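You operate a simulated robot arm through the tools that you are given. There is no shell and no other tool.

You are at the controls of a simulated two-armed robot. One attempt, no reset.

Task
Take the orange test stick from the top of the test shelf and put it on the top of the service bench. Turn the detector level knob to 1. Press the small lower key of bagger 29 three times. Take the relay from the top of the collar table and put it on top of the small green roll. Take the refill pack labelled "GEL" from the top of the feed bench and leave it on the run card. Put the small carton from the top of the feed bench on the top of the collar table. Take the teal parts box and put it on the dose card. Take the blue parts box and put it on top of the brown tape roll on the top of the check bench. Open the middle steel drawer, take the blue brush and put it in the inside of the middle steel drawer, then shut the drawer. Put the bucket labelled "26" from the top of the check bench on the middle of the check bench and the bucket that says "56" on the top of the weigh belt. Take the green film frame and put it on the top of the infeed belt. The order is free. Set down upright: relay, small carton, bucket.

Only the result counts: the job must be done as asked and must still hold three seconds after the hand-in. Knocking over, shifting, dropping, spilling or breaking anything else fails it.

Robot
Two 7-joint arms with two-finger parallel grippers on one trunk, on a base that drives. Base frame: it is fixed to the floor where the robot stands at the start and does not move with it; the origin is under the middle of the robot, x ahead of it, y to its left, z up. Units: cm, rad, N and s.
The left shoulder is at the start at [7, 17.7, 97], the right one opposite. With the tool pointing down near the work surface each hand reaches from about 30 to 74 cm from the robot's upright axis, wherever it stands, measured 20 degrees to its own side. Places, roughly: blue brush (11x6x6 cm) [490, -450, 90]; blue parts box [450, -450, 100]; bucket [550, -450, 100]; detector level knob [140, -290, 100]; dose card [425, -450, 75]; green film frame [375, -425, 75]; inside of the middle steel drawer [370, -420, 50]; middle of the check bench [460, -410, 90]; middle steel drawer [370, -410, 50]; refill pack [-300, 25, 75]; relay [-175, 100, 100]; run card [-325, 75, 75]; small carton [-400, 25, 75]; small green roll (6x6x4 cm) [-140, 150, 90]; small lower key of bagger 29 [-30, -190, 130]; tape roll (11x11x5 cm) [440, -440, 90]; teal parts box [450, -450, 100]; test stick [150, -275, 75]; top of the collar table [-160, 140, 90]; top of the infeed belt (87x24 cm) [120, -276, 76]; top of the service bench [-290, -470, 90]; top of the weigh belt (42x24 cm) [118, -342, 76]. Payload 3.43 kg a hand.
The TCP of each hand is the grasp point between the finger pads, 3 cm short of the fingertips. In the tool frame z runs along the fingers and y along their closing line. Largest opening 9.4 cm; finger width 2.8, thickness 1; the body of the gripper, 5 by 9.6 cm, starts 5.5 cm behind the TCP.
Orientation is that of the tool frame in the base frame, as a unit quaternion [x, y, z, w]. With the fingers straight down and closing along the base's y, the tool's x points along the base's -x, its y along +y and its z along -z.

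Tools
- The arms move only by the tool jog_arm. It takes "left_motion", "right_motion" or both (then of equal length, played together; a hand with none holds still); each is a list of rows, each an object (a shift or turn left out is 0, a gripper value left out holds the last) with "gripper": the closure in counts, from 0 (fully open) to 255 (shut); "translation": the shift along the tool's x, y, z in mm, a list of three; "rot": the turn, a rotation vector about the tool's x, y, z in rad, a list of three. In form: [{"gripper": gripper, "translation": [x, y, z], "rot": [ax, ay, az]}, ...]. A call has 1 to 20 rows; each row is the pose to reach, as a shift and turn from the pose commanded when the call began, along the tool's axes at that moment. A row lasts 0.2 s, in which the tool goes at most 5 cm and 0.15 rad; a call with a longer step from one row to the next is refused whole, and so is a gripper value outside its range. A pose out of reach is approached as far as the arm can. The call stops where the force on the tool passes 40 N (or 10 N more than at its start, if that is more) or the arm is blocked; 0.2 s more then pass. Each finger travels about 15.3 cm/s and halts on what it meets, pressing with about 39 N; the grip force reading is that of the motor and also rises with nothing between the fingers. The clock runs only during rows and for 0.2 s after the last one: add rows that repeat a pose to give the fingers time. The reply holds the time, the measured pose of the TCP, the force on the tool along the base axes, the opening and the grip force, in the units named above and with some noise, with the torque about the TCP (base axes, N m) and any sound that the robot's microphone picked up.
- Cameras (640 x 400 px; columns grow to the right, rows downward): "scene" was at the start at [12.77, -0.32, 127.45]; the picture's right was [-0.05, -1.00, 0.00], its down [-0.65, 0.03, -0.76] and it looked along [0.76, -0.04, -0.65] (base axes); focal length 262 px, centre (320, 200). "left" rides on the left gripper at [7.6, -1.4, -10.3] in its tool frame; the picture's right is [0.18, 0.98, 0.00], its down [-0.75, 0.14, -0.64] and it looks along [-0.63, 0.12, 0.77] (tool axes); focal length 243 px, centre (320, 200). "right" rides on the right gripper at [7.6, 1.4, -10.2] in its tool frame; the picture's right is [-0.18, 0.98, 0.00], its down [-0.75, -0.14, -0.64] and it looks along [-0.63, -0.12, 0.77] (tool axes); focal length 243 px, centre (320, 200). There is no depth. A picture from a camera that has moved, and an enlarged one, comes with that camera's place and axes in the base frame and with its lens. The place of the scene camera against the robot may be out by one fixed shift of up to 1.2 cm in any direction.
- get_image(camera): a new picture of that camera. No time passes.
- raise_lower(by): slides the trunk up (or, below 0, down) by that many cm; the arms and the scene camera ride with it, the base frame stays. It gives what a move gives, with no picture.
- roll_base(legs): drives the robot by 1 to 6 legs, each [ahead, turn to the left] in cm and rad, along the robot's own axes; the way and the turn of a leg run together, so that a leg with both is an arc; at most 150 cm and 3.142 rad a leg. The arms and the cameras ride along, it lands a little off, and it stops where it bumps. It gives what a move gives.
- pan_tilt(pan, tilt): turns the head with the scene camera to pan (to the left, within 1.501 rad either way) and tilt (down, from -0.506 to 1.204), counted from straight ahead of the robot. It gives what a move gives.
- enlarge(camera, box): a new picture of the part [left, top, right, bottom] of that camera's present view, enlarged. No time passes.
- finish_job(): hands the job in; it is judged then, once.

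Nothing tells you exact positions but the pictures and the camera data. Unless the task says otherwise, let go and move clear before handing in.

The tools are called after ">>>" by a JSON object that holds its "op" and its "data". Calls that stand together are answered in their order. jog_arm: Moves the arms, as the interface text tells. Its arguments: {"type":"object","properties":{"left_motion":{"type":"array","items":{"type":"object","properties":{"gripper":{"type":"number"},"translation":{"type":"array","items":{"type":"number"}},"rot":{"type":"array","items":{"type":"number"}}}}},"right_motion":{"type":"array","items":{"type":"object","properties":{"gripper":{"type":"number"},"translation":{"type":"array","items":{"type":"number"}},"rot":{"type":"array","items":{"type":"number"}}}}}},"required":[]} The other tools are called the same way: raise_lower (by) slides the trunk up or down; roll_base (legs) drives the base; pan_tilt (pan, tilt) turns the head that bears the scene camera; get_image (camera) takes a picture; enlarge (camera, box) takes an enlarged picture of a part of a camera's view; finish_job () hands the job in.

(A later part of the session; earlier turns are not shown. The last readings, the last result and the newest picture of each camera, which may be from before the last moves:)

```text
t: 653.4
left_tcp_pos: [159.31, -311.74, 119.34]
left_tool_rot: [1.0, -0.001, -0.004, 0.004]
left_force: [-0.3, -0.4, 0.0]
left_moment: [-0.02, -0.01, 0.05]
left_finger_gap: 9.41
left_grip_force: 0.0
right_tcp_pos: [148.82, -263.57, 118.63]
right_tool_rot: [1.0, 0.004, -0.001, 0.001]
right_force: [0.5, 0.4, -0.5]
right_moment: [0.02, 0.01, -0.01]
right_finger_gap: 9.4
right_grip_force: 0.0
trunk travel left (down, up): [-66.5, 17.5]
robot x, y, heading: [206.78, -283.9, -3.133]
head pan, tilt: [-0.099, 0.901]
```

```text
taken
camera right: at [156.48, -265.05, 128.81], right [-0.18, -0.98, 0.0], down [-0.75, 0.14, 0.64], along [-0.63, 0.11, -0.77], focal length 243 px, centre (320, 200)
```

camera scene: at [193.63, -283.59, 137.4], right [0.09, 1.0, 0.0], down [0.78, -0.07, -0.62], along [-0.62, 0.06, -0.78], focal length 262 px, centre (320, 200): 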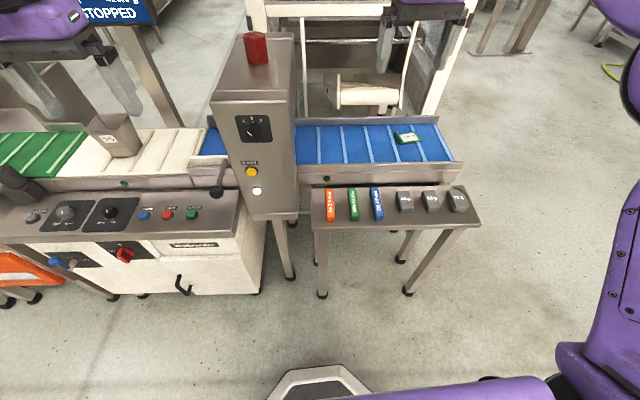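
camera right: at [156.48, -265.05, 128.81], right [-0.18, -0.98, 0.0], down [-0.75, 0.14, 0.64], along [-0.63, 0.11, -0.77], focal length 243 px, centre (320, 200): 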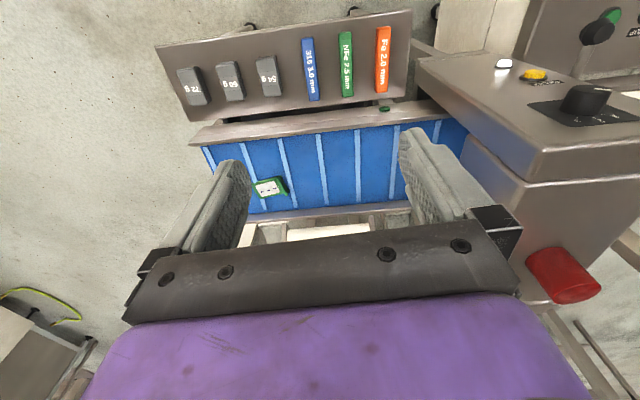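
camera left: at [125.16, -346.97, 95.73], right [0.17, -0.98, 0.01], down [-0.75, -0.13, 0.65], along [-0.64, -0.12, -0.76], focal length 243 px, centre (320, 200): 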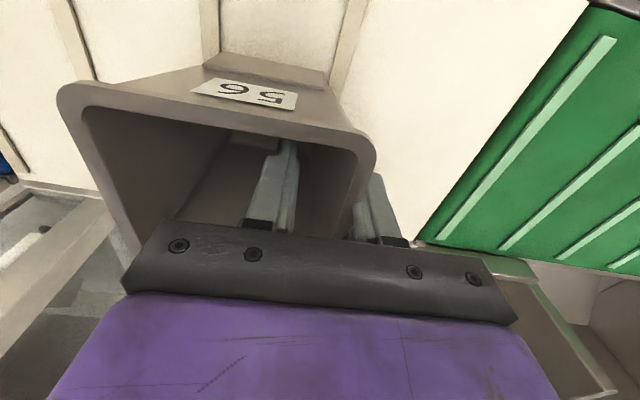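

The orange stick lies at about [145, -275.1], top near z 75, along x. I'll bring the right hand over it with the fingers 5 cm apart.

>>> {"op": "jog_arm", "data": {"right_motion": [{"translation": [-10, 30, 0], "gripper": 120, "rot": [0, 0, 0.06]}, {"translation": [-20, 60, 0], "rot": [0, 0, 0.125]}, {"translation": [-39, 95, 0], "rot": [0, 0, 0.125]}, {"translation": [-39, 115, 30], "rot": [0, 0, 0.125]}, {"translation": [-39, 115, 75], "rot": [0, 0, 0.125]}, {"translation": [-39, 115, 120], "rot": [0, 0, 0.125]}, {"translation": [-39, 115, 165], "rot": [0, 0, 0.125]}, {"translation": [-39, 115, 210], "rot": [0, 0, 0.125]}, {"translation": [-39, 115, 255], "rot": [0, 0, 0.125]}, {"translation": [-39, 115, 270], "rot": [0, 0, 0.125]}]}}

>>> {"op": "get_image", "data": {"camera": "right"}}

>>> {"op": "get_image", "data": {"camera": "scene"}}

```text
t: 655.5
left_tcp_pos: [159.22, -311.68, 119.31]
left_tool_rot: [1.0, 0.0, -0.004, 0.003]
left_force: [-0.2, 0.7, -0.1]
left_moment: [0.0, 0.0, 0.01]
left_finger_gap: 9.4
left_grip_force: 0.0
right_tcp_pos: [144.84, -275.08, 91.62]
right_tool_rot: [0.998, -0.059, -0.001, 0.0]
right_force: [0.0, -0.6, -0.8]
right_moment: [-0.01, -0.02, 0.04]
right_finger_gap: 4.98
right_grip_force: 0.1
right hand out of reach, approached as far as the arm can: row 3
trunk travel left (down, up): [-66.5, 17.5]
robot x, y, heading: [207.05, -284.25, -3.14]
head pan, tilt: [-0.099, 0.901]
```

```text
taken
camera right: at [152.43, -277.48, 101.85], right [-0.3, -0.95, 0.0], down [-0.73, 0.23, 0.64], along [-0.61, 0.19, -0.77], focal length 243 px, centre (320, 200)
```

right: 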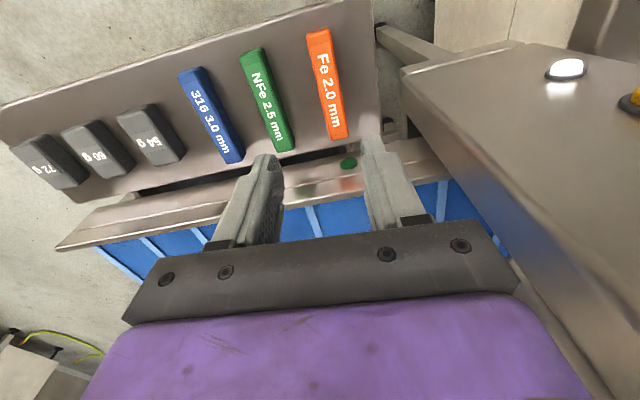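

```text
taken
camera scene: at [193.68, -283.58, 137.41], right [0.09, 1.0, 0.0], down [0.78, -0.07, -0.62], along [-0.62, 0.06, -0.78], focal length 262 px, centre (320, 200)
```

scene: 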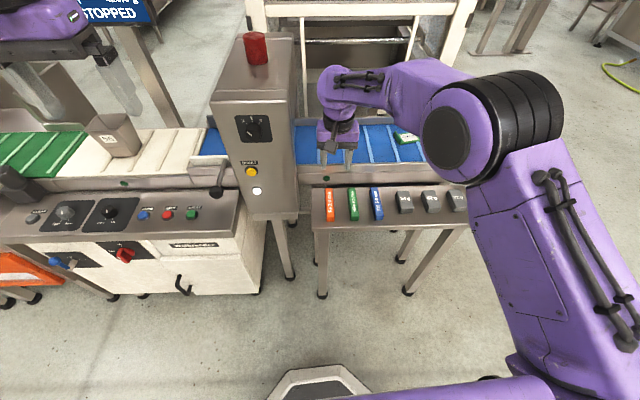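

The stick's centre line is at y -276.2. I'll correct 11 mm and the angle slightly, and lower to it.

>>> {"op": "jog_arm", "data": {"right_motion": [{"translation": [1, 11, 30], "rot": [0, 0, -0.07]}, {"translation": [1, 11, 70], "rot": [0, 0, -0.07]}, {"translation": [1, 11, 105], "rot": [0, 0, -0.07]}, {"translation": [1, 11, 125], "rot": [0, 0, -0.07]}, {"translation": [1, 11, 135], "rot": [0, 0, -0.07]}]}}

>>> {"op": "get_image", "data": {"camera": "right"}}

```text
t: 656.8
left_tcp_pos: [159.38, -311.65, 119.35]
left_tool_rot: [1.0, 0.0, -0.004, 0.004]
left_force: [0.7, 0.3, -0.9]
left_moment: [0.0, -0.04, -0.03]
left_finger_gap: 9.4
left_grip_force: 0.0
right_tcp_pos: [144.72, -276.27, 78.14]
right_tool_rot: [1.0, -0.023, 0.0, 0.001]
right_force: [-1.1, 0.2, 0.4]
right_moment: [0.04, -0.01, -0.04]
right_finger_gap: 4.97
right_grip_force: 0.0
trunk travel left (down, up): [-66.5, 17.5]
robot x, y, heading: [206.62, -284.45, -3.137]
head pan, tilt: [-0.099, 0.901]
```

```text
taken
camera right: at [152.46, -278.13, 88.34], right [-0.23, -0.97, 0.0], down [-0.74, 0.18, 0.64], along [-0.63, 0.15, -0.77], focal length 243 px, centre (320, 200)
```

right: 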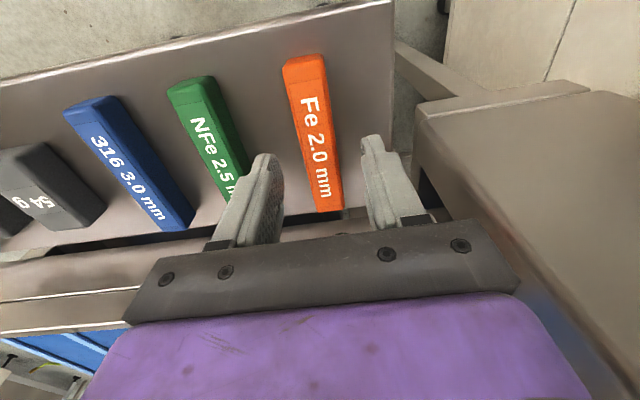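

Centred with clearance to the green stick. I'll lower the last 14 mm and grip.

>>> {"op": "jog_arm", "data": {"right_motion": [{"translation": [0, 0, 7]}, {"translation": [0, 0, 12]}, {"translation": [0, 0, 14]}, {"translation": [0, 0, 14], "gripper": 255}, {"translation": [0, 0, 14], "gripper": 255}, {"translation": [0, 0, 14], "gripper": 255}]}}

>>> {"op": "get_image", "data": {"camera": "right"}}

```text
t: 658.1
left_tcp_pos: [159.32, -311.75, 119.32]
left_tool_rot: [1.0, -0.001, -0.004, 0.004]
left_force: [-0.5, -0.2, -0.3]
left_moment: [0.01, -0.03, 0.0]
left_finger_gap: 9.4
left_grip_force: 0.1
right_tcp_pos: [144.87, -276.21, 76.73]
right_tool_rot: [1.0, -0.023, 0.0, 0.001]
right_force: [-0.1, 0.0, 0.7]
right_moment: [0.01, 0.01, -0.02]
right_finger_gap: 0.01
right_grip_force: 33.2
trunk travel left (down, up): [-66.5, 17.5]
robot x, y, heading: [206.96, -284.2, -3.135]
head pan, tilt: [-0.099, 0.901]
```

```text
taken
camera right: at [152.47, -278.1, 86.98], right [-0.23, -0.97, 0.0], down [-0.74, 0.18, 0.64], along [-0.63, 0.15, -0.77], focal length 243 px, centre (320, 200)
```

right: 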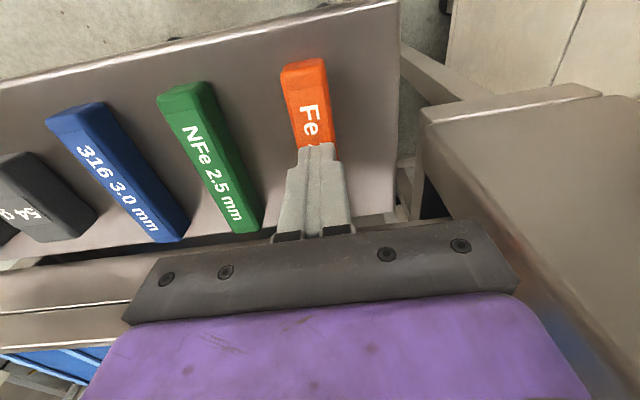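

The fingers closed above the stick, so it lies lower than I assumed. I'll reopen, lower carefully until near the shelf, and close again.

>>> {"op": "jog_arm", "data": {"right_motion": [{"translation": [0, 0, -10], "gripper": 120}, {"translation": [0, 0, -10], "gripper": 120}, {"translation": [0, 0, -10], "gripper": 120}, {"translation": [0, 0, 5], "gripper": 120}, {"translation": [0, 0, 12]}, {"translation": [0, 0, 17]}, {"translation": [0, 0, 20]}]}}

>>> {"op": "get_image", "data": {"camera": "right"}}

```text
t: 659.8
left_tcp_pos: [159.31, -311.79, 119.19]
left_tool_rot: [1.0, -0.001, -0.004, 0.003]
left_force: [-0.1, -0.1, 0.4]
left_moment: [-0.02, 0.03, -0.02]
left_finger_gap: 9.41
left_grip_force: 0.1
right_tcp_pos: [144.93, -276.32, 74.52]
right_tool_rot: [1.0, -0.023, -0.001, 0.001]
right_force: [-0.3, 0.1, 0.4]
right_moment: [-0.02, -0.03, 0.01]
right_finger_gap: 4.97
right_grip_force: 0.1
trunk travel left (down, up): [-66.5, 17.5]
robot x, y, heading: [207.06, -284.67, -3.135]
head pan, tilt: [-0.099, 0.901]
```

```text
taken
camera right: at [152.48, -278.18, 84.91], right [-0.23, -0.97, 0.0], down [-0.74, 0.18, 0.64], along [-0.63, 0.15, -0.77], focal length 243 px, centre (320, 200)
```

right: 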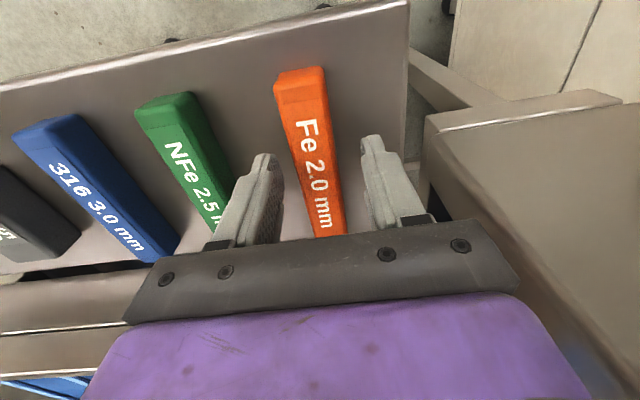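

>>> {"op": "jog_arm", "data": {"right_motion": [{"translation": [0, 0, 5]}, {"translation": [0, 0, 9]}, {"translation": [0, 0, 12]}, {"translation": [0, 0, 14]}]}}

>>> {"op": "get_image", "data": {"camera": "right"}}

```text
t: 660.8
left_tcp_pos: [159.4, -311.78, 119.26]
left_tool_rot: [1.0, -0.001, -0.004, 0.004]
left_force: [0.4, 0.7, -0.6]
left_moment: [0.01, 0.0, -0.02]
left_finger_gap: 9.41
left_grip_force: 0.0
right_tcp_pos: [144.96, -276.34, 73.12]
right_tool_rot: [1.0, -0.024, -0.001, 0.001]
right_force: [-0.8, 0.9, 0.6]
right_moment: [0.01, -0.01, 0.05]
right_finger_gap: 4.98
right_grip_force: 0.0
trunk travel left (down, up): [-66.5, 17.5]
robot x, y, heading: [207.05, -284.08, -3.132]
head pan, tilt: [-0.099, 0.901]
```

```text
taken
camera right: at [152.48, -278.16, 83.5], right [-0.23, -0.97, 0.0], down [-0.75, 0.18, 0.64], along [-0.63, 0.15, -0.77], focal length 243 px, centre (320, 200)
```

right: 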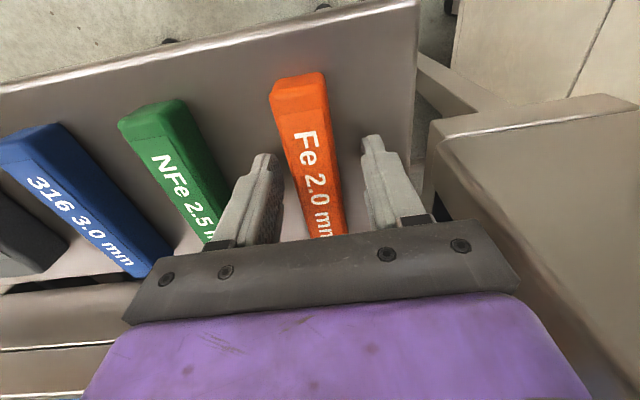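

Comparing the pictures, the stick's top is at z about 68.5. I'll lower another 2.5 cm in small steps and shift 4 mm.

>>> {"op": "jog_arm", "data": {"right_motion": [{"translation": [0, -4, 7]}, {"translation": [0, -4, 14]}, {"translation": [0, -4, 19]}, {"translation": [0, -4, 23]}, {"translation": [0, -4, 26]}]}}

>>> {"op": "get_image", "data": {"camera": "right"}}

```text
t: 661.3
left_tcp_pos: [160.01, -311.81, 119.7]
left_tool_rot: [1.0, 0.0, -0.006, 0.003]
left_force: [0.7, -0.7, -0.1]
left_moment: [-0.03, -0.01, -0.02]
left_finger_gap: 9.39
left_grip_force: 0.1
right_tcp_pos: [144.9, -276.14, 73.0]
right_tool_rot: [1.0, -0.024, -0.008, 0.001]
right_force: [18.8, -2.2, 27.8]
right_moment: [0.63, -0.97, -0.54]
right_finger_gap: 4.85
right_grip_force: 0.0
trunk travel left (down, up): [-66.5, 17.5]
robot x, y, heading: [206.65, -284.28, -3.129]
head pan, tilt: [-0.099, 0.901]
stopped in row 2 (right hand): the force on the tool passed its limit at 47 N (the readings are from after the stop); the commanded pose is now the measured one
```

```text
taken
camera right: at [152.67, -277.98, 83.21], right [-0.23, -0.97, 0.01], down [-0.74, 0.18, 0.65], along [-0.64, 0.15, -0.76], focal length 243 px, centre (320, 200)
```

right: 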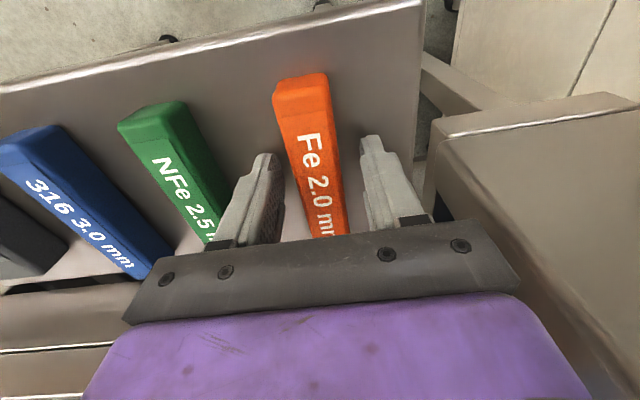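

The fingertips have met the shelf surface (z about 70), so the stick is between them. I'll rise 4 mm and close.

>>> {"op": "jog_arm", "data": {"right_motion": [{"translation": [0, 0, -4]}, {"translation": [0, 0, -4]}, {"translation": [0, 0, -4], "gripper": 255}, {"translation": [0, 0, -4], "gripper": 255}, {"translation": [0, 0, -4], "gripper": 255}]}}

>>> {"op": "get_image", "data": {"camera": "right"}}

>>> {"op": "get_image", "data": {"camera": "scene"}}

```text
t: 662.5
left_tcp_pos: [159.53, -311.77, 119.44]
left_tool_rot: [1.0, 0.0, -0.004, 0.004]
left_force: [0.2, -0.2, -0.6]
left_moment: [-0.02, 0.02, -0.01]
left_finger_gap: 9.39
left_grip_force: 0.1
right_tcp_pos: [144.47, -275.97, 73.11]
right_tool_rot: [1.0, -0.024, -0.008, 0.003]
right_force: [-1.9, 3.4, 12.7]
right_moment: [0.23, 0.6, -0.14]
right_finger_gap: 2.51
right_grip_force: 39.2
trunk travel left (down, up): [-66.5, 17.5]
robot x, y, heading: [206.45, -284.56, -3.133]
head pan, tilt: [-0.099, 0.901]
```

```text
taken
camera right: at [152.25, -277.83, 83.29], right [-0.23, -0.97, 0.01], down [-0.74, 0.18, 0.65], along [-0.64, 0.15, -0.76], focal length 243 px, centre (320, 200)
```

right: 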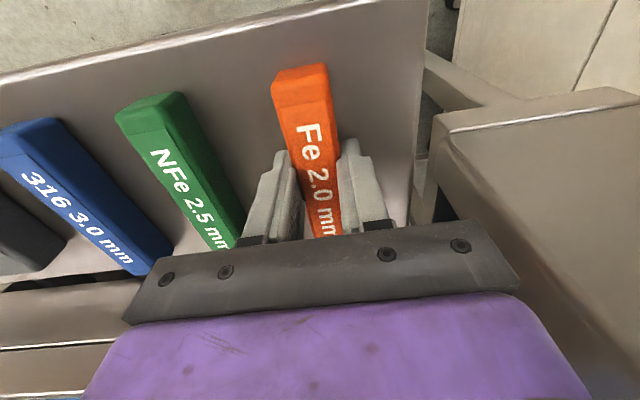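

```text
taken
camera scene: at [193.83, -283.56, 137.42], right [0.09, 1.0, 0.0], down [0.78, -0.07, -0.62], along [-0.62, 0.06, -0.78], focal length 262 px, centre (320, 200)
```

scene: 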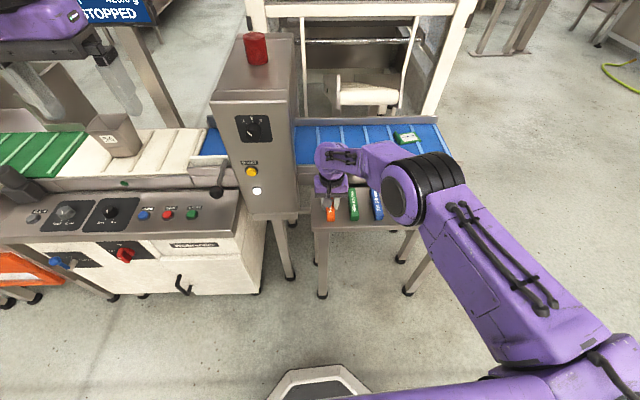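

The orange stick is gripped (2.5 cm). I'll lift with the trunk so everything rises straight.

>>> {"op": "raise_lower", "data": {"by": 17}}

>>> {"op": "get_image", "data": {"camera": "right"}}

>>> {"op": "get_image", "data": {"camera": "scene"}}

```text
t: 664.5
left_tcp_pos: [159.39, -311.72, 136.3]
left_tool_rot: [1.0, 0.0, -0.002, 0.003]
left_force: [-1.5, 0.3, -1.1]
left_moment: [0.01, 0.01, 0.01]
left_finger_gap: 9.4
left_grip_force: 0.0
right_tcp_pos: [144.46, -275.96, 89.92]
right_tool_rot: [1.0, -0.025, -0.005, 0.002]
right_force: [0.0, 0.0, -0.1]
right_moment: [0.0, -0.04, 0.03]
right_finger_gap: 2.49
right_grip_force: 39.4
trunk travel left (down, up): [-83.5, 0.5]
robot x, y, heading: [206.84, -284.27, -3.132]
head pan, tilt: [-0.099, 0.901]
```

```text
taken
camera right: at [152.2, -277.88, 100.13], right [-0.23, -0.97, 0.0], down [-0.74, 0.18, 0.65], along [-0.63, 0.15, -0.76], focal length 243 px, centre (320, 200)
```

right: 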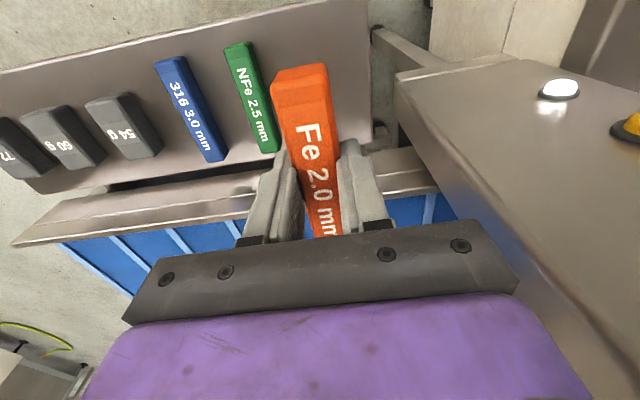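

```text
taken
camera scene: at [193.63, -283.6, 154.39], right [0.09, 1.0, 0.0], down [0.78, -0.07, -0.62], along [-0.62, 0.06, -0.78], focal length 262 px, centre (320, 200)
```

scene: 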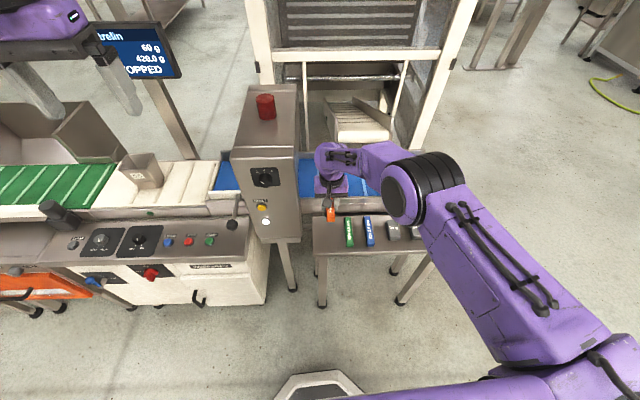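

The orange stick is lifted and everything else is in place. I'll draw the hand back and up, then back the base away.

>>> {"op": "jog_arm", "data": {"right_motion": [{"translation": [10, 0, -30]}, {"translation": [20, 0, -60]}, {"translation": [40, 0, -90]}, {"translation": [60, 0, -120]}, {"translation": [80, 0, -150]}, {"translation": [100, 0, -180]}, {"translation": [120, 0, -210]}, {"translation": [130, 0, -240]}, {"translation": [130, 0, -260]}]}}

>>> {"op": "roll_base", "data": {"legs": [[-45, 0]]}}

>>> {"op": "get_image", "data": {"camera": "scene"}}

```text
t: 666.5
left_tcp_pos: [159.33, -311.66, 136.29]
left_tool_rot: [1.0, -0.001, -0.003, 0.003]
left_force: [0.8, 0.1, 0.2]
left_moment: [0.0, -0.01, -0.01]
left_finger_gap: 9.41
left_grip_force: 0.0
right_tcp_pos: [157.83, -276.61, 115.71]
right_tool_rot: [1.0, -0.024, -0.005, 0.0]
right_force: [-0.3, -0.1, -0.6]
right_moment: [0.03, 0.01, -0.05]
right_finger_gap: 2.47
right_grip_force: 38.8
trunk travel left (down, up): [-83.5, 0.5]
robot x, y, heading: [206.94, -284.4, -3.133]
head pan, tilt: [-0.099, 0.901]
```

```text
t: 669.2
left_tcp_pos: [204.29, -311.4, 136.22]
left_tool_rot: [1.0, 0.001, -0.003, 0.004]
left_force: [-0.5, -0.8, -0.5]
left_moment: [-0.01, -0.02, 0.02]
left_finger_gap: 9.39
left_grip_force: 0.1
right_tcp_pos: [202.57, -276.37, 115.66]
right_tool_rot: [1.0, -0.022, -0.004, 0.0]
right_force: [0.5, -0.7, -1.2]
right_moment: [-0.02, -0.04, 0.01]
right_finger_gap: 2.49
right_grip_force: 38.9
trunk travel left (down, up): [-83.5, 0.5]
robot x, y, heading: [251.47, -283.66, -3.129]
head pan, tilt: [-0.099, 0.901]
```

```text
taken
camera scene: at [238.42, -283.19, 154.38], right [0.09, 1.0, 0.0], down [0.78, -0.07, -0.62], along [-0.62, 0.05, -0.78], focal length 262 px, centre (320, 200)
```

scene: 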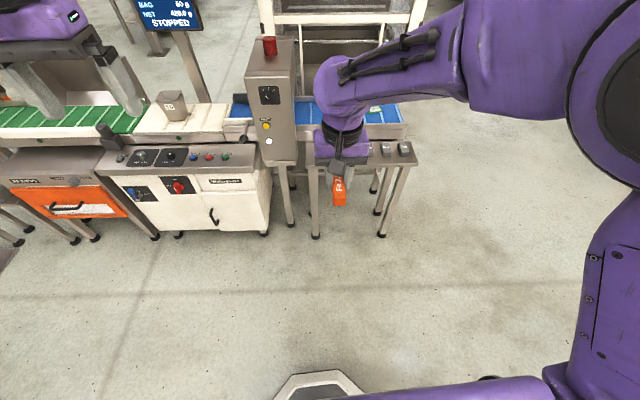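

Now for the service bench at [-290, -470]. I'll look around for the best route, first to my left (south).

>>> {"op": "pan_tilt", "data": {"pan": 1.4, "tilt": 0.4}}

>>> {"op": "get_image", "data": {"camera": "scene"}}

>>> {"op": "pan_tilt", "data": {"pan": 0.7, "tilt": 0.3}}

>>> {"op": "get_image", "data": {"camera": "scene"}}

>>> {"op": "pan_tilt", "data": {"pan": -0.5, "tilt": 0.2}}

>>> {"op": "get_image", "data": {"camera": "scene"}}

```text
t: 670.8
left_tcp_pos: [204.46, -311.34, 136.2]
left_tool_rot: [1.0, 0.001, -0.003, 0.003]
left_force: [0.2, -0.2, -1.1]
left_moment: [-0.02, -0.02, -0.01]
left_finger_gap: 9.38
left_grip_force: 0.1
right_tcp_pos: [202.69, -276.4, 115.77]
right_tool_rot: [1.0, -0.022, -0.005, 0.001]
right_force: [-0.1, 0.4, -1.5]
right_moment: [0.01, 0.01, 0.01]
right_finger_gap: 2.49
right_grip_force: 39.7
trunk travel left (down, up): [-83.5, 0.5]
robot x, y, heading: [251.94, -283.94, -3.129]
head pan, tilt: [1.4, 0.4]
```

```text
taken
camera scene: at [244.65, -292.99, 158.7], right [-0.99, 0.16, 0.0], down [0.06, 0.38, -0.92], along [-0.15, -0.91, -0.39], focal length 262 px, centre (320, 200)
```

scene: 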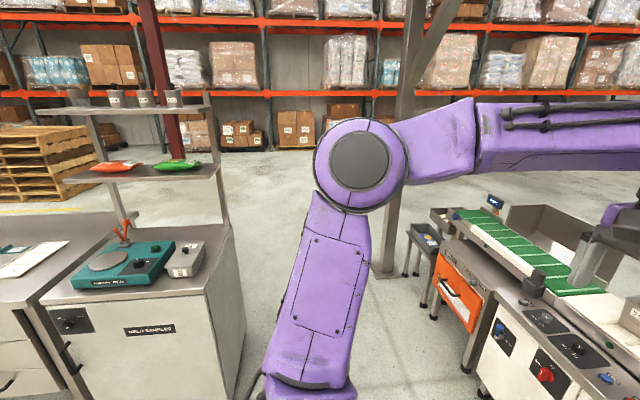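

```text
t: 671.9
left_tcp_pos: [204.38, -311.49, 136.25]
left_tool_rot: [1.0, 0.001, -0.003, 0.004]
left_force: [0.5, -0.7, 0.4]
left_moment: [0.03, -0.01, 0.01]
left_finger_gap: 9.41
left_grip_force: 0.1
right_tcp_pos: [202.74, -276.33, 115.65]
right_tool_rot: [1.0, -0.022, -0.005, 0.001]
right_force: [-0.6, 0.1, -1.3]
right_moment: [-0.03, 0.01, 0.03]
right_finger_gap: 2.48
right_grip_force: 39.2
trunk travel left (down, up): [-83.5, 0.5]
robot x, y, heading: [251.9, -283.9, -3.126]
head pan, tilt: [0.7, 0.3]
```

```text
taken
camera scene: at [239.08, -289.95, 159.63], right [-0.65, 0.76, 0.0], down [0.22, 0.19, -0.96], along [-0.72, -0.62, -0.3], focal length 262 px, centre (320, 200)
```

scene: 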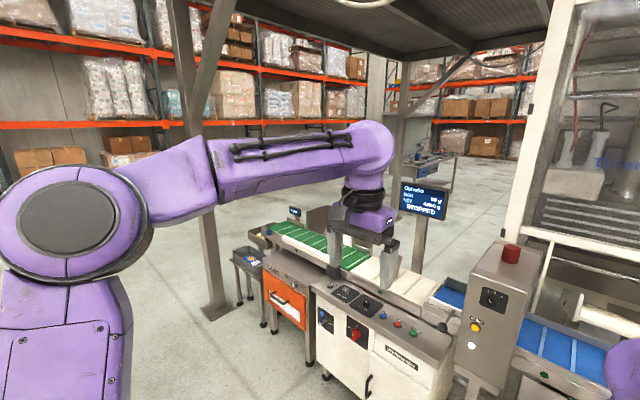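

```text
t: 673.2
left_tcp_pos: [204.33, -311.34, 136.22]
left_tool_rot: [1.0, 0.001, -0.004, 0.004]
left_force: [-0.1, 1.1, 0.1]
left_moment: [0.02, 0.01, -0.03]
left_finger_gap: 9.39
left_grip_force: 0.0
right_tcp_pos: [202.6, -276.44, 115.78]
right_tool_rot: [1.0, -0.022, -0.005, 0.002]
right_force: [-0.1, 0.3, -0.1]
right_moment: [0.02, -0.04, -0.02]
right_finger_gap: 2.47
right_grip_force: 38.7
trunk travel left (down, up): [-83.5, 0.5]
robot x, y, heading: [251.76, -283.97, -3.128]
head pan, tilt: [-0.499, 0.201]
```

```text
taken
camera scene: at [237.89, -279.49, 160.56], right [0.47, 0.88, 0.0], down [0.18, -0.09, -0.98], along [-0.87, 0.46, -0.2], focal length 262 px, centre (320, 200)
```

scene: 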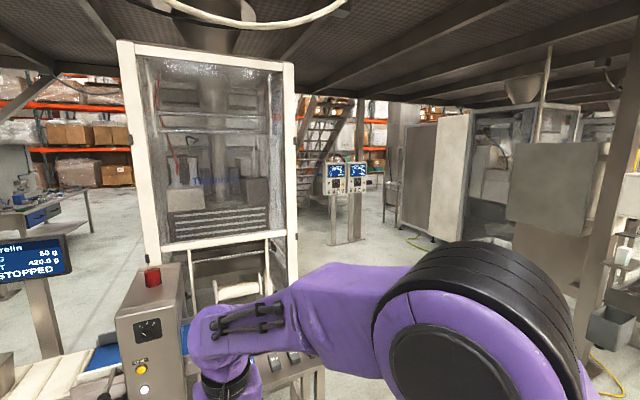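

South looks passable: the gap between the hold cabinet (x 273) and the post at [158, -476] is wide enough along x about 215. I'll take that way, stepwise.

>>> {"op": "roll_base", "data": {"legs": [[36, 0], [0, 1.557], [60, 0]]}}

>>> {"op": "pan_tilt", "data": {"pan": 0.0, "tilt": 0.5}}

>>> {"op": "get_image", "data": {"camera": "scene"}}

```text
t: 682.3
left_tcp_pos: [243.89, -390.82, 136.32]
left_tool_rot: [0.707, 0.708, -0.001, 0.004]
left_force: [0.4, 0.5, -0.3]
left_moment: [0.02, -0.02, -0.01]
left_finger_gap: 9.41
left_grip_force: 0.1
right_tcp_pos: [208.85, -392.34, 115.78]
right_tool_rot: [0.722, 0.692, -0.002, 0.004]
right_force: [-0.2, 0.5, -0.3]
right_moment: [0.0, -0.01, -0.02]
right_finger_gap: 2.51
right_grip_force: 39.2
trunk travel left (down, up): [-83.5, 0.5]
robot x, y, heading: [216.01, -343.54, -1.557]
head pan, tilt: [-0.499, 0.201]
```

```text
t: 683.3
left_tcp_pos: [243.78, -390.88, 136.26]
left_tool_rot: [0.706, 0.708, -0.001, 0.005]
left_force: [0.2, 0.0, 0.2]
left_moment: [0.0, -0.01, 0.0]
left_finger_gap: 9.4
left_grip_force: 0.1
right_tcp_pos: [208.86, -392.65, 115.76]
right_tool_rot: [0.723, 0.691, -0.003, 0.004]
right_force: [-0.9, -0.5, -1.3]
right_moment: [0.04, 0.0, -0.01]
right_finger_gap: 2.49
right_grip_force: 39.3
trunk travel left (down, up): [-83.5, 0.5]
robot x, y, heading: [216.24, -343.52, -1.564]
head pan, tilt: [0.0, 0.499]
```

```text
taken
camera scene: at [215.73, -357.49, 157.79], right [-1.0, -0.01, 0.0], down [-0.01, 0.48, -0.88], along [0.01, -0.88, -0.48], focal length 262 px, centre (320, 200)
```

scene: 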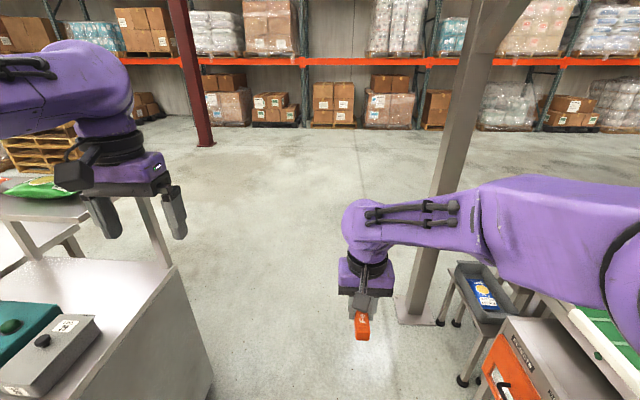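

The elbows stick out rather far for this gap. I'll stretch both arms a little forward and inward, which narrows the robot.

>>> {"op": "jog_arm", "data": {"left_motion": [{"translation": [-10, -20, 10]}, {"translation": [-25, -40, 25]}, {"translation": [-45, -60, 45]}, {"translation": [-65, -80, 65]}, {"translation": [-90, -100, 85]}, {"translation": [-115, -110, 105]}, {"translation": [-140, -110, 125]}], "right_motion": [{"translation": [-20, -10, 5]}, {"translation": [-40, -20, 10]}, {"translation": [-60, -30, 15]}, {"translation": [-80, -40, 20]}, {"translation": [-100, -50, 20]}, {"translation": [-120, -60, 20]}, {"translation": [-130, -60, 20]}]}}

>>> {"op": "get_image", "data": {"camera": "scene"}}

```text
t: 684.9
left_tcp_pos: [232.91, -405.09, 123.74]
left_tool_rot: [0.707, 0.707, 0.0, 0.004]
left_force: [-0.5, -0.5, 0.2]
left_moment: [-0.01, 0.0, -0.01]
left_finger_gap: 9.38
left_grip_force: 0.1
right_tcp_pos: [202.3, -405.66, 113.94]
right_tool_rot: [0.723, 0.691, -0.001, 0.003]
right_force: [0.2, 0.2, -0.4]
right_moment: [0.06, 0.0, 0.01]
right_finger_gap: 2.49
right_grip_force: 39.4
trunk travel left (down, up): [-83.5, 0.5]
robot x, y, heading: [216.51, -343.07, -1.556]
head pan, tilt: [0.0, 0.499]
```

```text
taken
camera scene: at [215.78, -357.76, 157.76], right [-1.0, -0.01, 0.0], down [-0.01, 0.48, -0.88], along [0.01, -0.88, -0.48], focal length 262 px, centre (320, 200)
```

scene: 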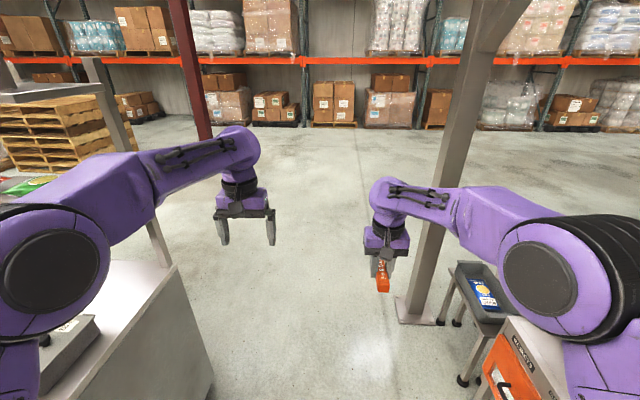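

Much narrower now. I'll drive on through the gap.

>>> {"op": "roll_base", "data": {"legs": [[90, 0]]}}

>>> {"op": "get_image", "data": {"camera": "scene"}}

```text
t: 689.7
left_tcp_pos: [233.0, -496.77, 123.93]
left_tool_rot: [0.71, 0.704, 0.0, 0.005]
left_force: [0.4, 0.6, 0.2]
left_moment: [0.03, -0.01, 0.0]
left_finger_gap: 9.4
left_grip_force: 0.0
right_tcp_pos: [202.14, -496.85, 114.0]
right_tool_rot: [0.727, 0.687, -0.003, 0.005]
right_force: [-0.2, -0.1, -1.0]
right_moment: [0.01, 0.0, -0.01]
right_finger_gap: 2.49
right_grip_force: 39.1
trunk travel left (down, up): [-83.5, 0.5]
robot x, y, heading: [216.94, -435.09, -1.569]
head pan, tilt: [0.0, 0.499]
```

```text
taken
camera scene: at [216.16, -449.08, 157.8], right [-1.0, 0.0, 0.0], down [0.0, 0.48, -0.88], along [0.0, -0.88, -0.48], focal length 262 px, centre (320, 200)
```

scene: 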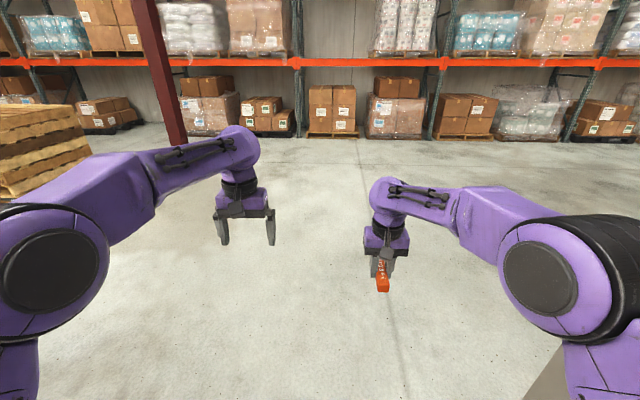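

>>> {"op": "roll_base", "data": {"legs": [[120, 0], [0, -1.571]]}}

>>> {"op": "get_image", "data": {"camera": "scene"}}

>>> {"op": "pan_tilt", "data": {"pan": -0.4, "tilt": 0.2}}

>>> {"op": "get_image", "data": {"camera": "scene"}}

```text
t: 699.6
left_tcp_pos: [156.5, -573.92, 123.98]
left_tool_rot: [1.0, 0.004, -0.004, 0.004]
left_force: [-0.2, -0.2, 0.1]
left_moment: [0.0, 0.02, 0.0]
left_finger_gap: 9.39
left_grip_force: 0.0
right_tcp_pos: [155.81, -543.08, 113.86]
right_tool_rot: [1.0, -0.019, -0.005, 0.001]
right_force: [-0.5, -0.3, -0.9]
right_moment: [0.01, -0.05, -0.01]
right_finger_gap: 2.5
right_grip_force: 38.6
trunk travel left (down, up): [-83.5, 0.5]
robot x, y, heading: [217.57, -556.71, -3.126]
head pan, tilt: [0.0, 0.499]
```

```text
taken
camera scene: at [203.01, -556.98, 157.79], right [-0.02, 1.0, 0.0], down [0.48, 0.01, -0.88], along [-0.88, -0.02, -0.48], focal length 262 px, centre (320, 200)
```

scene: 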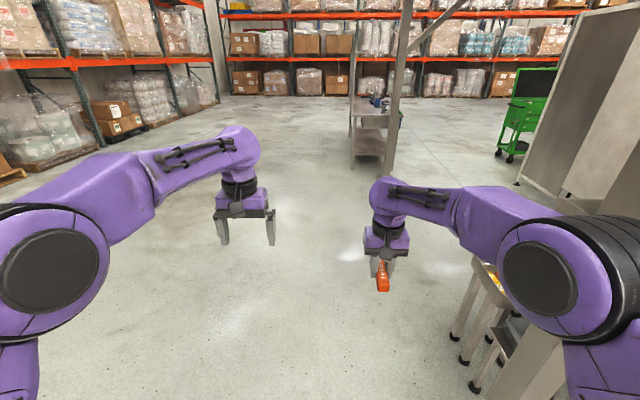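

```text
t: 700.5
left_tcp_pos: [156.54, -573.75, 124.03]
left_tool_rot: [1.0, 0.004, -0.004, 0.003]
left_force: [-0.1, 0.0, -0.1]
left_moment: [-0.03, 0.0, 0.0]
left_finger_gap: 9.39
left_grip_force: 0.1
right_tcp_pos: [155.84, -543.1, 114.0]
right_tool_rot: [1.0, -0.02, -0.005, 0.001]
right_force: [0.6, 0.0, -1.2]
right_moment: [-0.01, -0.01, 0.0]
right_finger_gap: 2.49
right_grip_force: 38.8
trunk travel left (down, up): [-83.5, 0.5]
robot x, y, heading: [217.75, -556.81, -3.122]
head pan, tilt: [-0.4, 0.201]
```

```text
taken
camera scene: at [203.45, -553.3, 160.55], right [0.37, 0.93, 0.0], down [0.19, -0.07, -0.98], along [-0.91, 0.36, -0.2], focal length 262 px, centre (320, 200)
```

scene: 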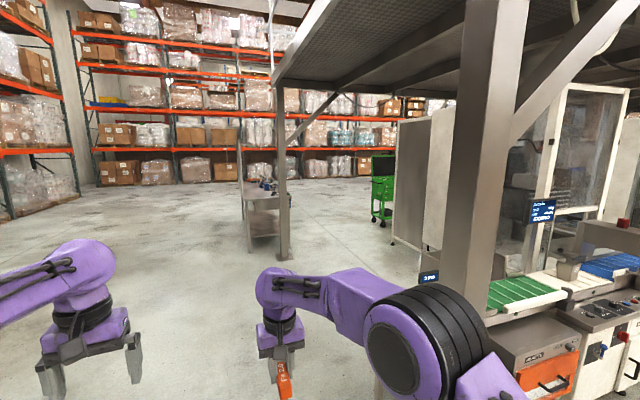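

I can see the service bench ahead right: east end at x about -200, south edge near y -515, with a post at [-150, -469]. I'll drive west along the aisle south of it.

>>> {"op": "roll_base", "data": {"legs": [[0, 0.034], [150, 0], [150, 0], [80, 0]]}}

>>> {"op": "get_image", "data": {"camera": "scene"}}

```text
t: 719.4
left_tcp_pos: [-225.07, -597.1, 123.97]
left_tool_rot: [1.0, 0.018, -0.003, 0.003]
left_force: [0.0, -0.1, 0.7]
left_moment: [-0.01, -0.01, 0.04]
left_finger_gap: 9.41
left_grip_force: 0.0
right_tcp_pos: [-226.71, -566.33, 113.96]
right_tool_rot: [1.0, -0.005, -0.005, 0.002]
right_force: [1.0, -0.4, -0.8]
right_moment: [-0.03, 0.04, 0.03]
right_finger_gap: 2.47
right_grip_force: 38.6
trunk travel left (down, up): [-83.5, 0.5]
robot x, y, heading: [-164.01, -578.43, -3.095]
head pan, tilt: [-0.4, 0.201]
```

```text
taken
camera scene: at [-178.66, -575.06, 160.57], right [0.35, 0.94, 0.0], down [0.19, -0.07, -0.98], along [-0.92, 0.34, -0.2], focal length 262 px, centre (320, 200)
```

scene: 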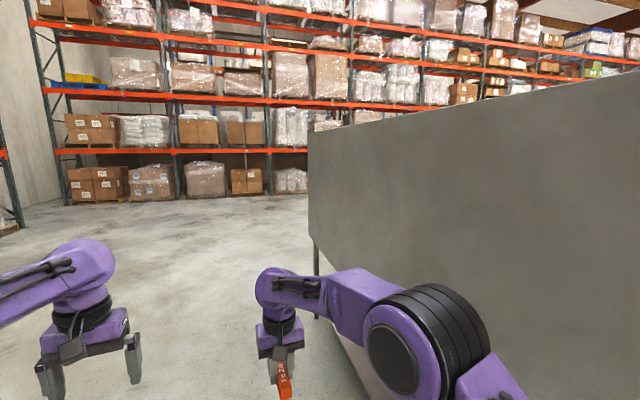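

The service bench has a tall back panel on this side, so I must get to its north side. I'll drive on past its west end (x about -362) and around.

>>> {"op": "roll_base", "data": {"legs": [[150, 0], [120, 0], [0, -1.617]]}}

>>> {"op": "pan_tilt", "data": {"pan": 0.0, "tilt": 0.35}}

>>> {"op": "get_image", "data": {"camera": "scene"}}

>>> {"op": "pan_tilt", "data": {"pan": -0.8, "tilt": 0.35}}

>>> {"op": "get_image", "data": {"camera": "scene"}}

```text
t: 736.7
left_tcp_pos: [-452.8, -530.26, 124.0]
left_tool_rot: [-0.694, 0.72, 0.004, 0.0]
left_force: [0.2, -0.4, -0.3]
left_moment: [-0.02, -0.04, 0.0]
left_finger_gap: 9.4
left_grip_force: 0.1
right_tcp_pos: [-422.02, -530.95, 113.91]
right_tool_rot: [-0.678, 0.735, 0.005, 0.004]
right_force: [-0.6, 0.3, -1.3]
right_moment: [-0.01, 0.02, 0.01]
right_finger_gap: 2.5
right_grip_force: 38.8
trunk travel left (down, up): [-83.5, 0.5]
robot x, y, heading: [-438.79, -592.57, 1.544]
head pan, tilt: [-0.4, 0.201]
```

```text
t: 737.6
left_tcp_pos: [-452.74, -530.26, 123.98]
left_tool_rot: [-0.694, 0.72, 0.005, 0.0]
left_force: [0.4, -0.1, -0.4]
left_moment: [-0.02, 0.0, 0.01]
left_finger_gap: 9.39
left_grip_force: 0.0
right_tcp_pos: [-422.06, -530.88, 113.84]
right_tool_rot: [-0.677, 0.736, 0.004, 0.002]
right_force: [-0.5, -0.2, -1.0]
right_moment: [-0.05, -0.03, 0.01]
right_finger_gap: 2.51
right_grip_force: 38.6
trunk travel left (down, up): [-83.5, 0.5]
robot x, y, heading: [-438.59, -592.55, 1.546]
head pan, tilt: [0.0, 0.351]
```

```text
taken
camera scene: at [-438.69, -577.91, 159.16], right [1.0, -0.03, 0.0], down [-0.01, -0.34, -0.94], along [0.03, 0.94, -0.34], focal length 262 px, centre (320, 200)
```

scene: 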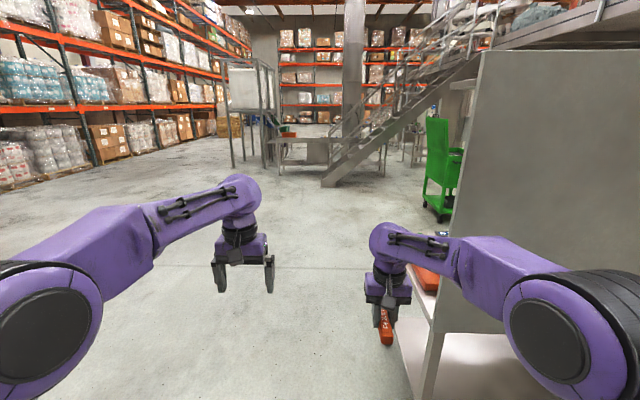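

```text
t: 738.7
left_tcp_pos: [-452.83, -530.28, 123.96]
left_tool_rot: [-0.694, 0.72, 0.005, 0.0]
left_force: [-0.5, -1.2, 0.0]
left_moment: [-0.01, 0.03, 0.01]
left_finger_gap: 9.42
left_grip_force: 0.2
right_tcp_pos: [-422.04, -530.96, 113.95]
right_tool_rot: [-0.678, 0.735, 0.004, 0.003]
right_force: [0.0, -0.5, -0.8]
right_moment: [-0.04, 0.02, -0.02]
right_finger_gap: 2.51
right_grip_force: 38.2
trunk travel left (down, up): [-83.5, 0.5]
robot x, y, heading: [-439.1, -592.49, 1.546]
head pan, tilt: [-0.799, 0.351]
```

```text
taken
camera scene: at [-432.13, -580.89, 159.15], right [0.68, -0.73, 0.0], down [-0.25, -0.23, -0.94], along [0.69, 0.64, -0.34], focal length 262 px, centre (320, 200)
```

scene: 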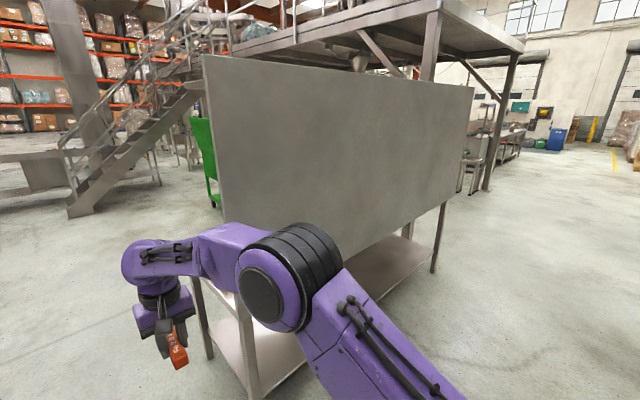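

The way around the west end is free. I'll drive north past it and look at the bench's working side.

>>> {"op": "roll_base", "data": {"legs": [[0, 0.025], [150, 0], [72, 0], [0, -1.571]]}}

>>> {"op": "pan_tilt", "data": {"pan": -0.7, "tilt": 0.5}}

>>> {"op": "get_image", "data": {"camera": "scene"}}

>>> {"op": "pan_tilt", "data": {"pan": 0.2, "tilt": 0.4}}

>>> {"op": "get_image", "data": {"camera": "scene"}}

```text
t: 753.8
left_tcp_pos: [-377.22, -356.08, 124.0]
left_tool_rot: [0.006, 1.0, 0.004, 0.004]
left_force: [-0.8, -0.8, 1.4]
left_moment: [0.01, 0.01, 0.01]
left_finger_gap: 9.4
left_grip_force: 0.1
right_tcp_pos: [-377.31, -386.9, 113.96]
right_tool_rot: [0.031, 1.0, 0.001, 0.005]
right_force: [1.2, -1.0, -1.1]
right_moment: [-0.01, -0.01, 0.0]
right_finger_gap: 2.51
right_grip_force: 38.7
trunk travel left (down, up): [-83.5, 0.5]
robot x, y, heading: [-438.77, -371.94, -0.004]
head pan, tilt: [-0.799, 0.351]
```

```text
t: 754.5
left_tcp_pos: [-377.15, -356.16, 123.92]
left_tool_rot: [0.006, 1.0, 0.003, 0.004]
left_force: [0.4, 0.4, -0.8]
left_moment: [0.01, -0.01, 0.02]
left_finger_gap: 9.38
left_grip_force: 0.1
right_tcp_pos: [-377.24, -386.92, 114.01]
right_tool_rot: [0.03, 1.0, 0.0, 0.006]
right_force: [-0.7, 0.4, -0.1]
right_moment: [0.03, 0.0, -0.01]
right_finger_gap: 2.49
right_grip_force: 39.0
trunk travel left (down, up): [-83.5, 0.5]
robot x, y, heading: [-439.08, -371.73, -0.003]
head pan, tilt: [-0.7, 0.499]
```

```text
taken
camera scene: at [-427.68, -377.7, 157.79], right [-0.65, -0.76, 0.0], down [-0.36, 0.31, -0.88], along [0.67, -0.57, -0.48], focal length 262 px, centre (320, 200)
```

scene: 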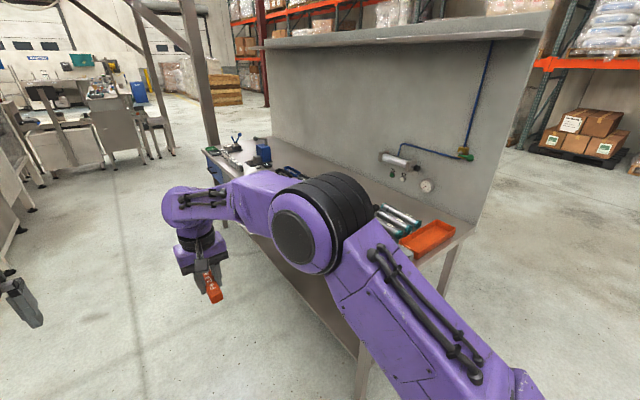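

```text
t: 755.7
left_tcp_pos: [-377.19, -356.1, 124.1]
left_tool_rot: [0.007, 1.0, 0.004, 0.004]
left_force: [0.0, 0.1, 0.9]
left_moment: [0.0, 0.03, -0.01]
left_finger_gap: 9.39
left_grip_force: 0.1
right_tcp_pos: [-377.29, -386.94, 113.83]
right_tool_rot: [0.031, 1.0, 0.0, 0.005]
right_force: [0.2, 0.8, -0.2]
right_moment: [0.01, 0.01, 0.03]
right_finger_gap: 2.49
right_grip_force: 39.3
trunk travel left (down, up): [-83.5, 0.5]
robot x, y, heading: [-439.1, -372.21, -0.007]
head pan, tilt: [0.201, 0.4]
```

```text
taken
camera scene: at [-425.53, -370.0, 158.7], right [0.19, -0.98, 0.0], down [-0.38, -0.08, -0.92], along [0.9, 0.18, -0.39], focal length 262 px, centre (320, 200)
```

scene: 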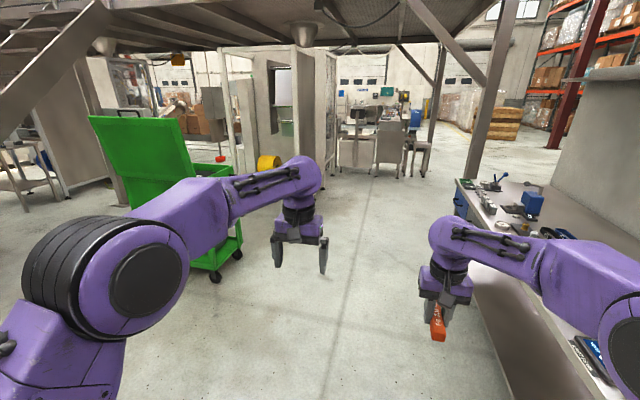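

The bench's working side is clear; a green cart stands to the north. I'll drive along the bench to x about -290 and turn to face it.

>>> {"op": "roll_base", "data": {"legs": [[148, 0.007], [0, -1.571]]}}

>>> {"op": "pan_tilt", "data": {"pan": 0.0, "tilt": 0.7}}

>>> {"op": "get_image", "data": {"camera": "scene"}}

>>> {"op": "get_image", "data": {"camera": "right"}}

```text
t: 767.0
left_tcp_pos: [-275.88, -435.55, 123.95]
left_tool_rot: [0.723, 0.691, -0.001, 0.005]
left_force: [0.1, 0.4, -1.0]
left_moment: [0.01, -0.02, 0.0]
left_finger_gap: 9.41
left_grip_force: 0.1
right_tcp_pos: [-306.49, -434.52, 113.99]
right_tool_rot: [0.739, 0.674, -0.003, 0.004]
right_force: [0.9, -0.5, -0.4]
right_moment: [0.01, -0.03, -0.01]
right_finger_gap: 2.5
right_grip_force: 39.4
trunk travel left (down, up): [-83.5, 0.5]
robot x, y, heading: [-289.13, -373.33, -1.603]
head pan, tilt: [0.201, 0.4]
```

```text
t: 767.8
left_tcp_pos: [-275.99, -435.61, 124.02]
left_tool_rot: [0.724, 0.69, 0.0, 0.005]
left_force: [-0.2, -0.7, -0.5]
left_moment: [0.01, 0.0, 0.01]
left_finger_gap: 9.4
left_grip_force: 0.1
right_tcp_pos: [-306.64, -434.6, 113.97]
right_tool_rot: [0.739, 0.673, -0.003, 0.004]
right_force: [0.0, 0.1, -0.8]
right_moment: [0.01, 0.0, -0.01]
right_finger_gap: 2.5
right_grip_force: 39.0
trunk travel left (down, up): [-83.5, 0.5]
robot x, y, heading: [-289.45, -373.56, -1.61]
head pan, tilt: [0.0, 0.7]
```

```text
taken
camera scene: at [-290.78, -386.75, 156.02], right [-1.0, 0.04, 0.0], down [0.02, 0.64, -0.77], along [-0.03, -0.76, -0.64], focal length 262 px, centre (320, 200)
```

scene: 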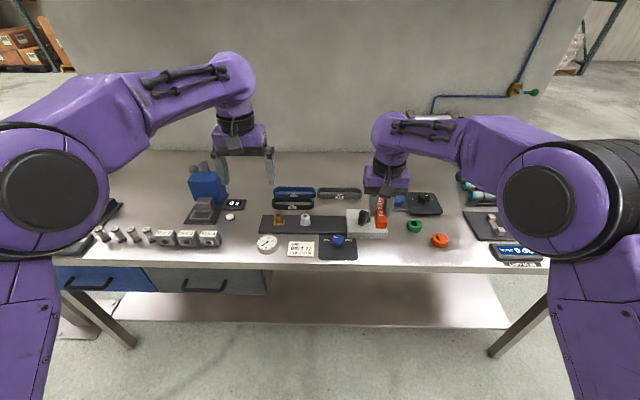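

```text
taken
camera right: at [-304.43, -427.1, 124.16], right [0.96, -0.27, 0.0], down [-0.21, -0.73, 0.65], along [-0.17, -0.62, -0.76], focal length 243 px, centre (320, 200)
```

right: 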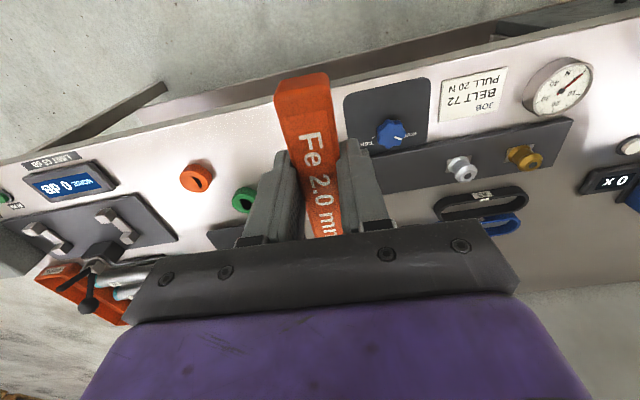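

I face the service bench (front edge about y -434). I'll zoom in to choose a free spot for the stick.

>>> {"op": "enlarge", "data": {"camera": "scene", "box": [160, 130, 540, 290]}}

```text
1.68 times, centred on (350, 210) of scene
camera zoom: at [-290.78, -386.75, 156.02], right [-1.0, 0.04, 0.0], down [0.02, 0.64, -0.77], along [-0.03, -0.76, -0.64], focal length 442 px, centre (270, 183)
```

zoom: 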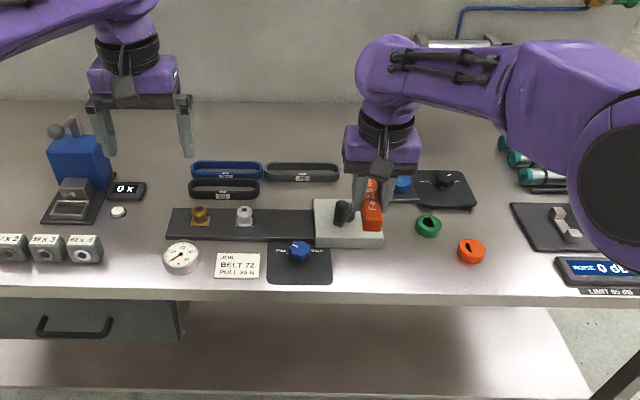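

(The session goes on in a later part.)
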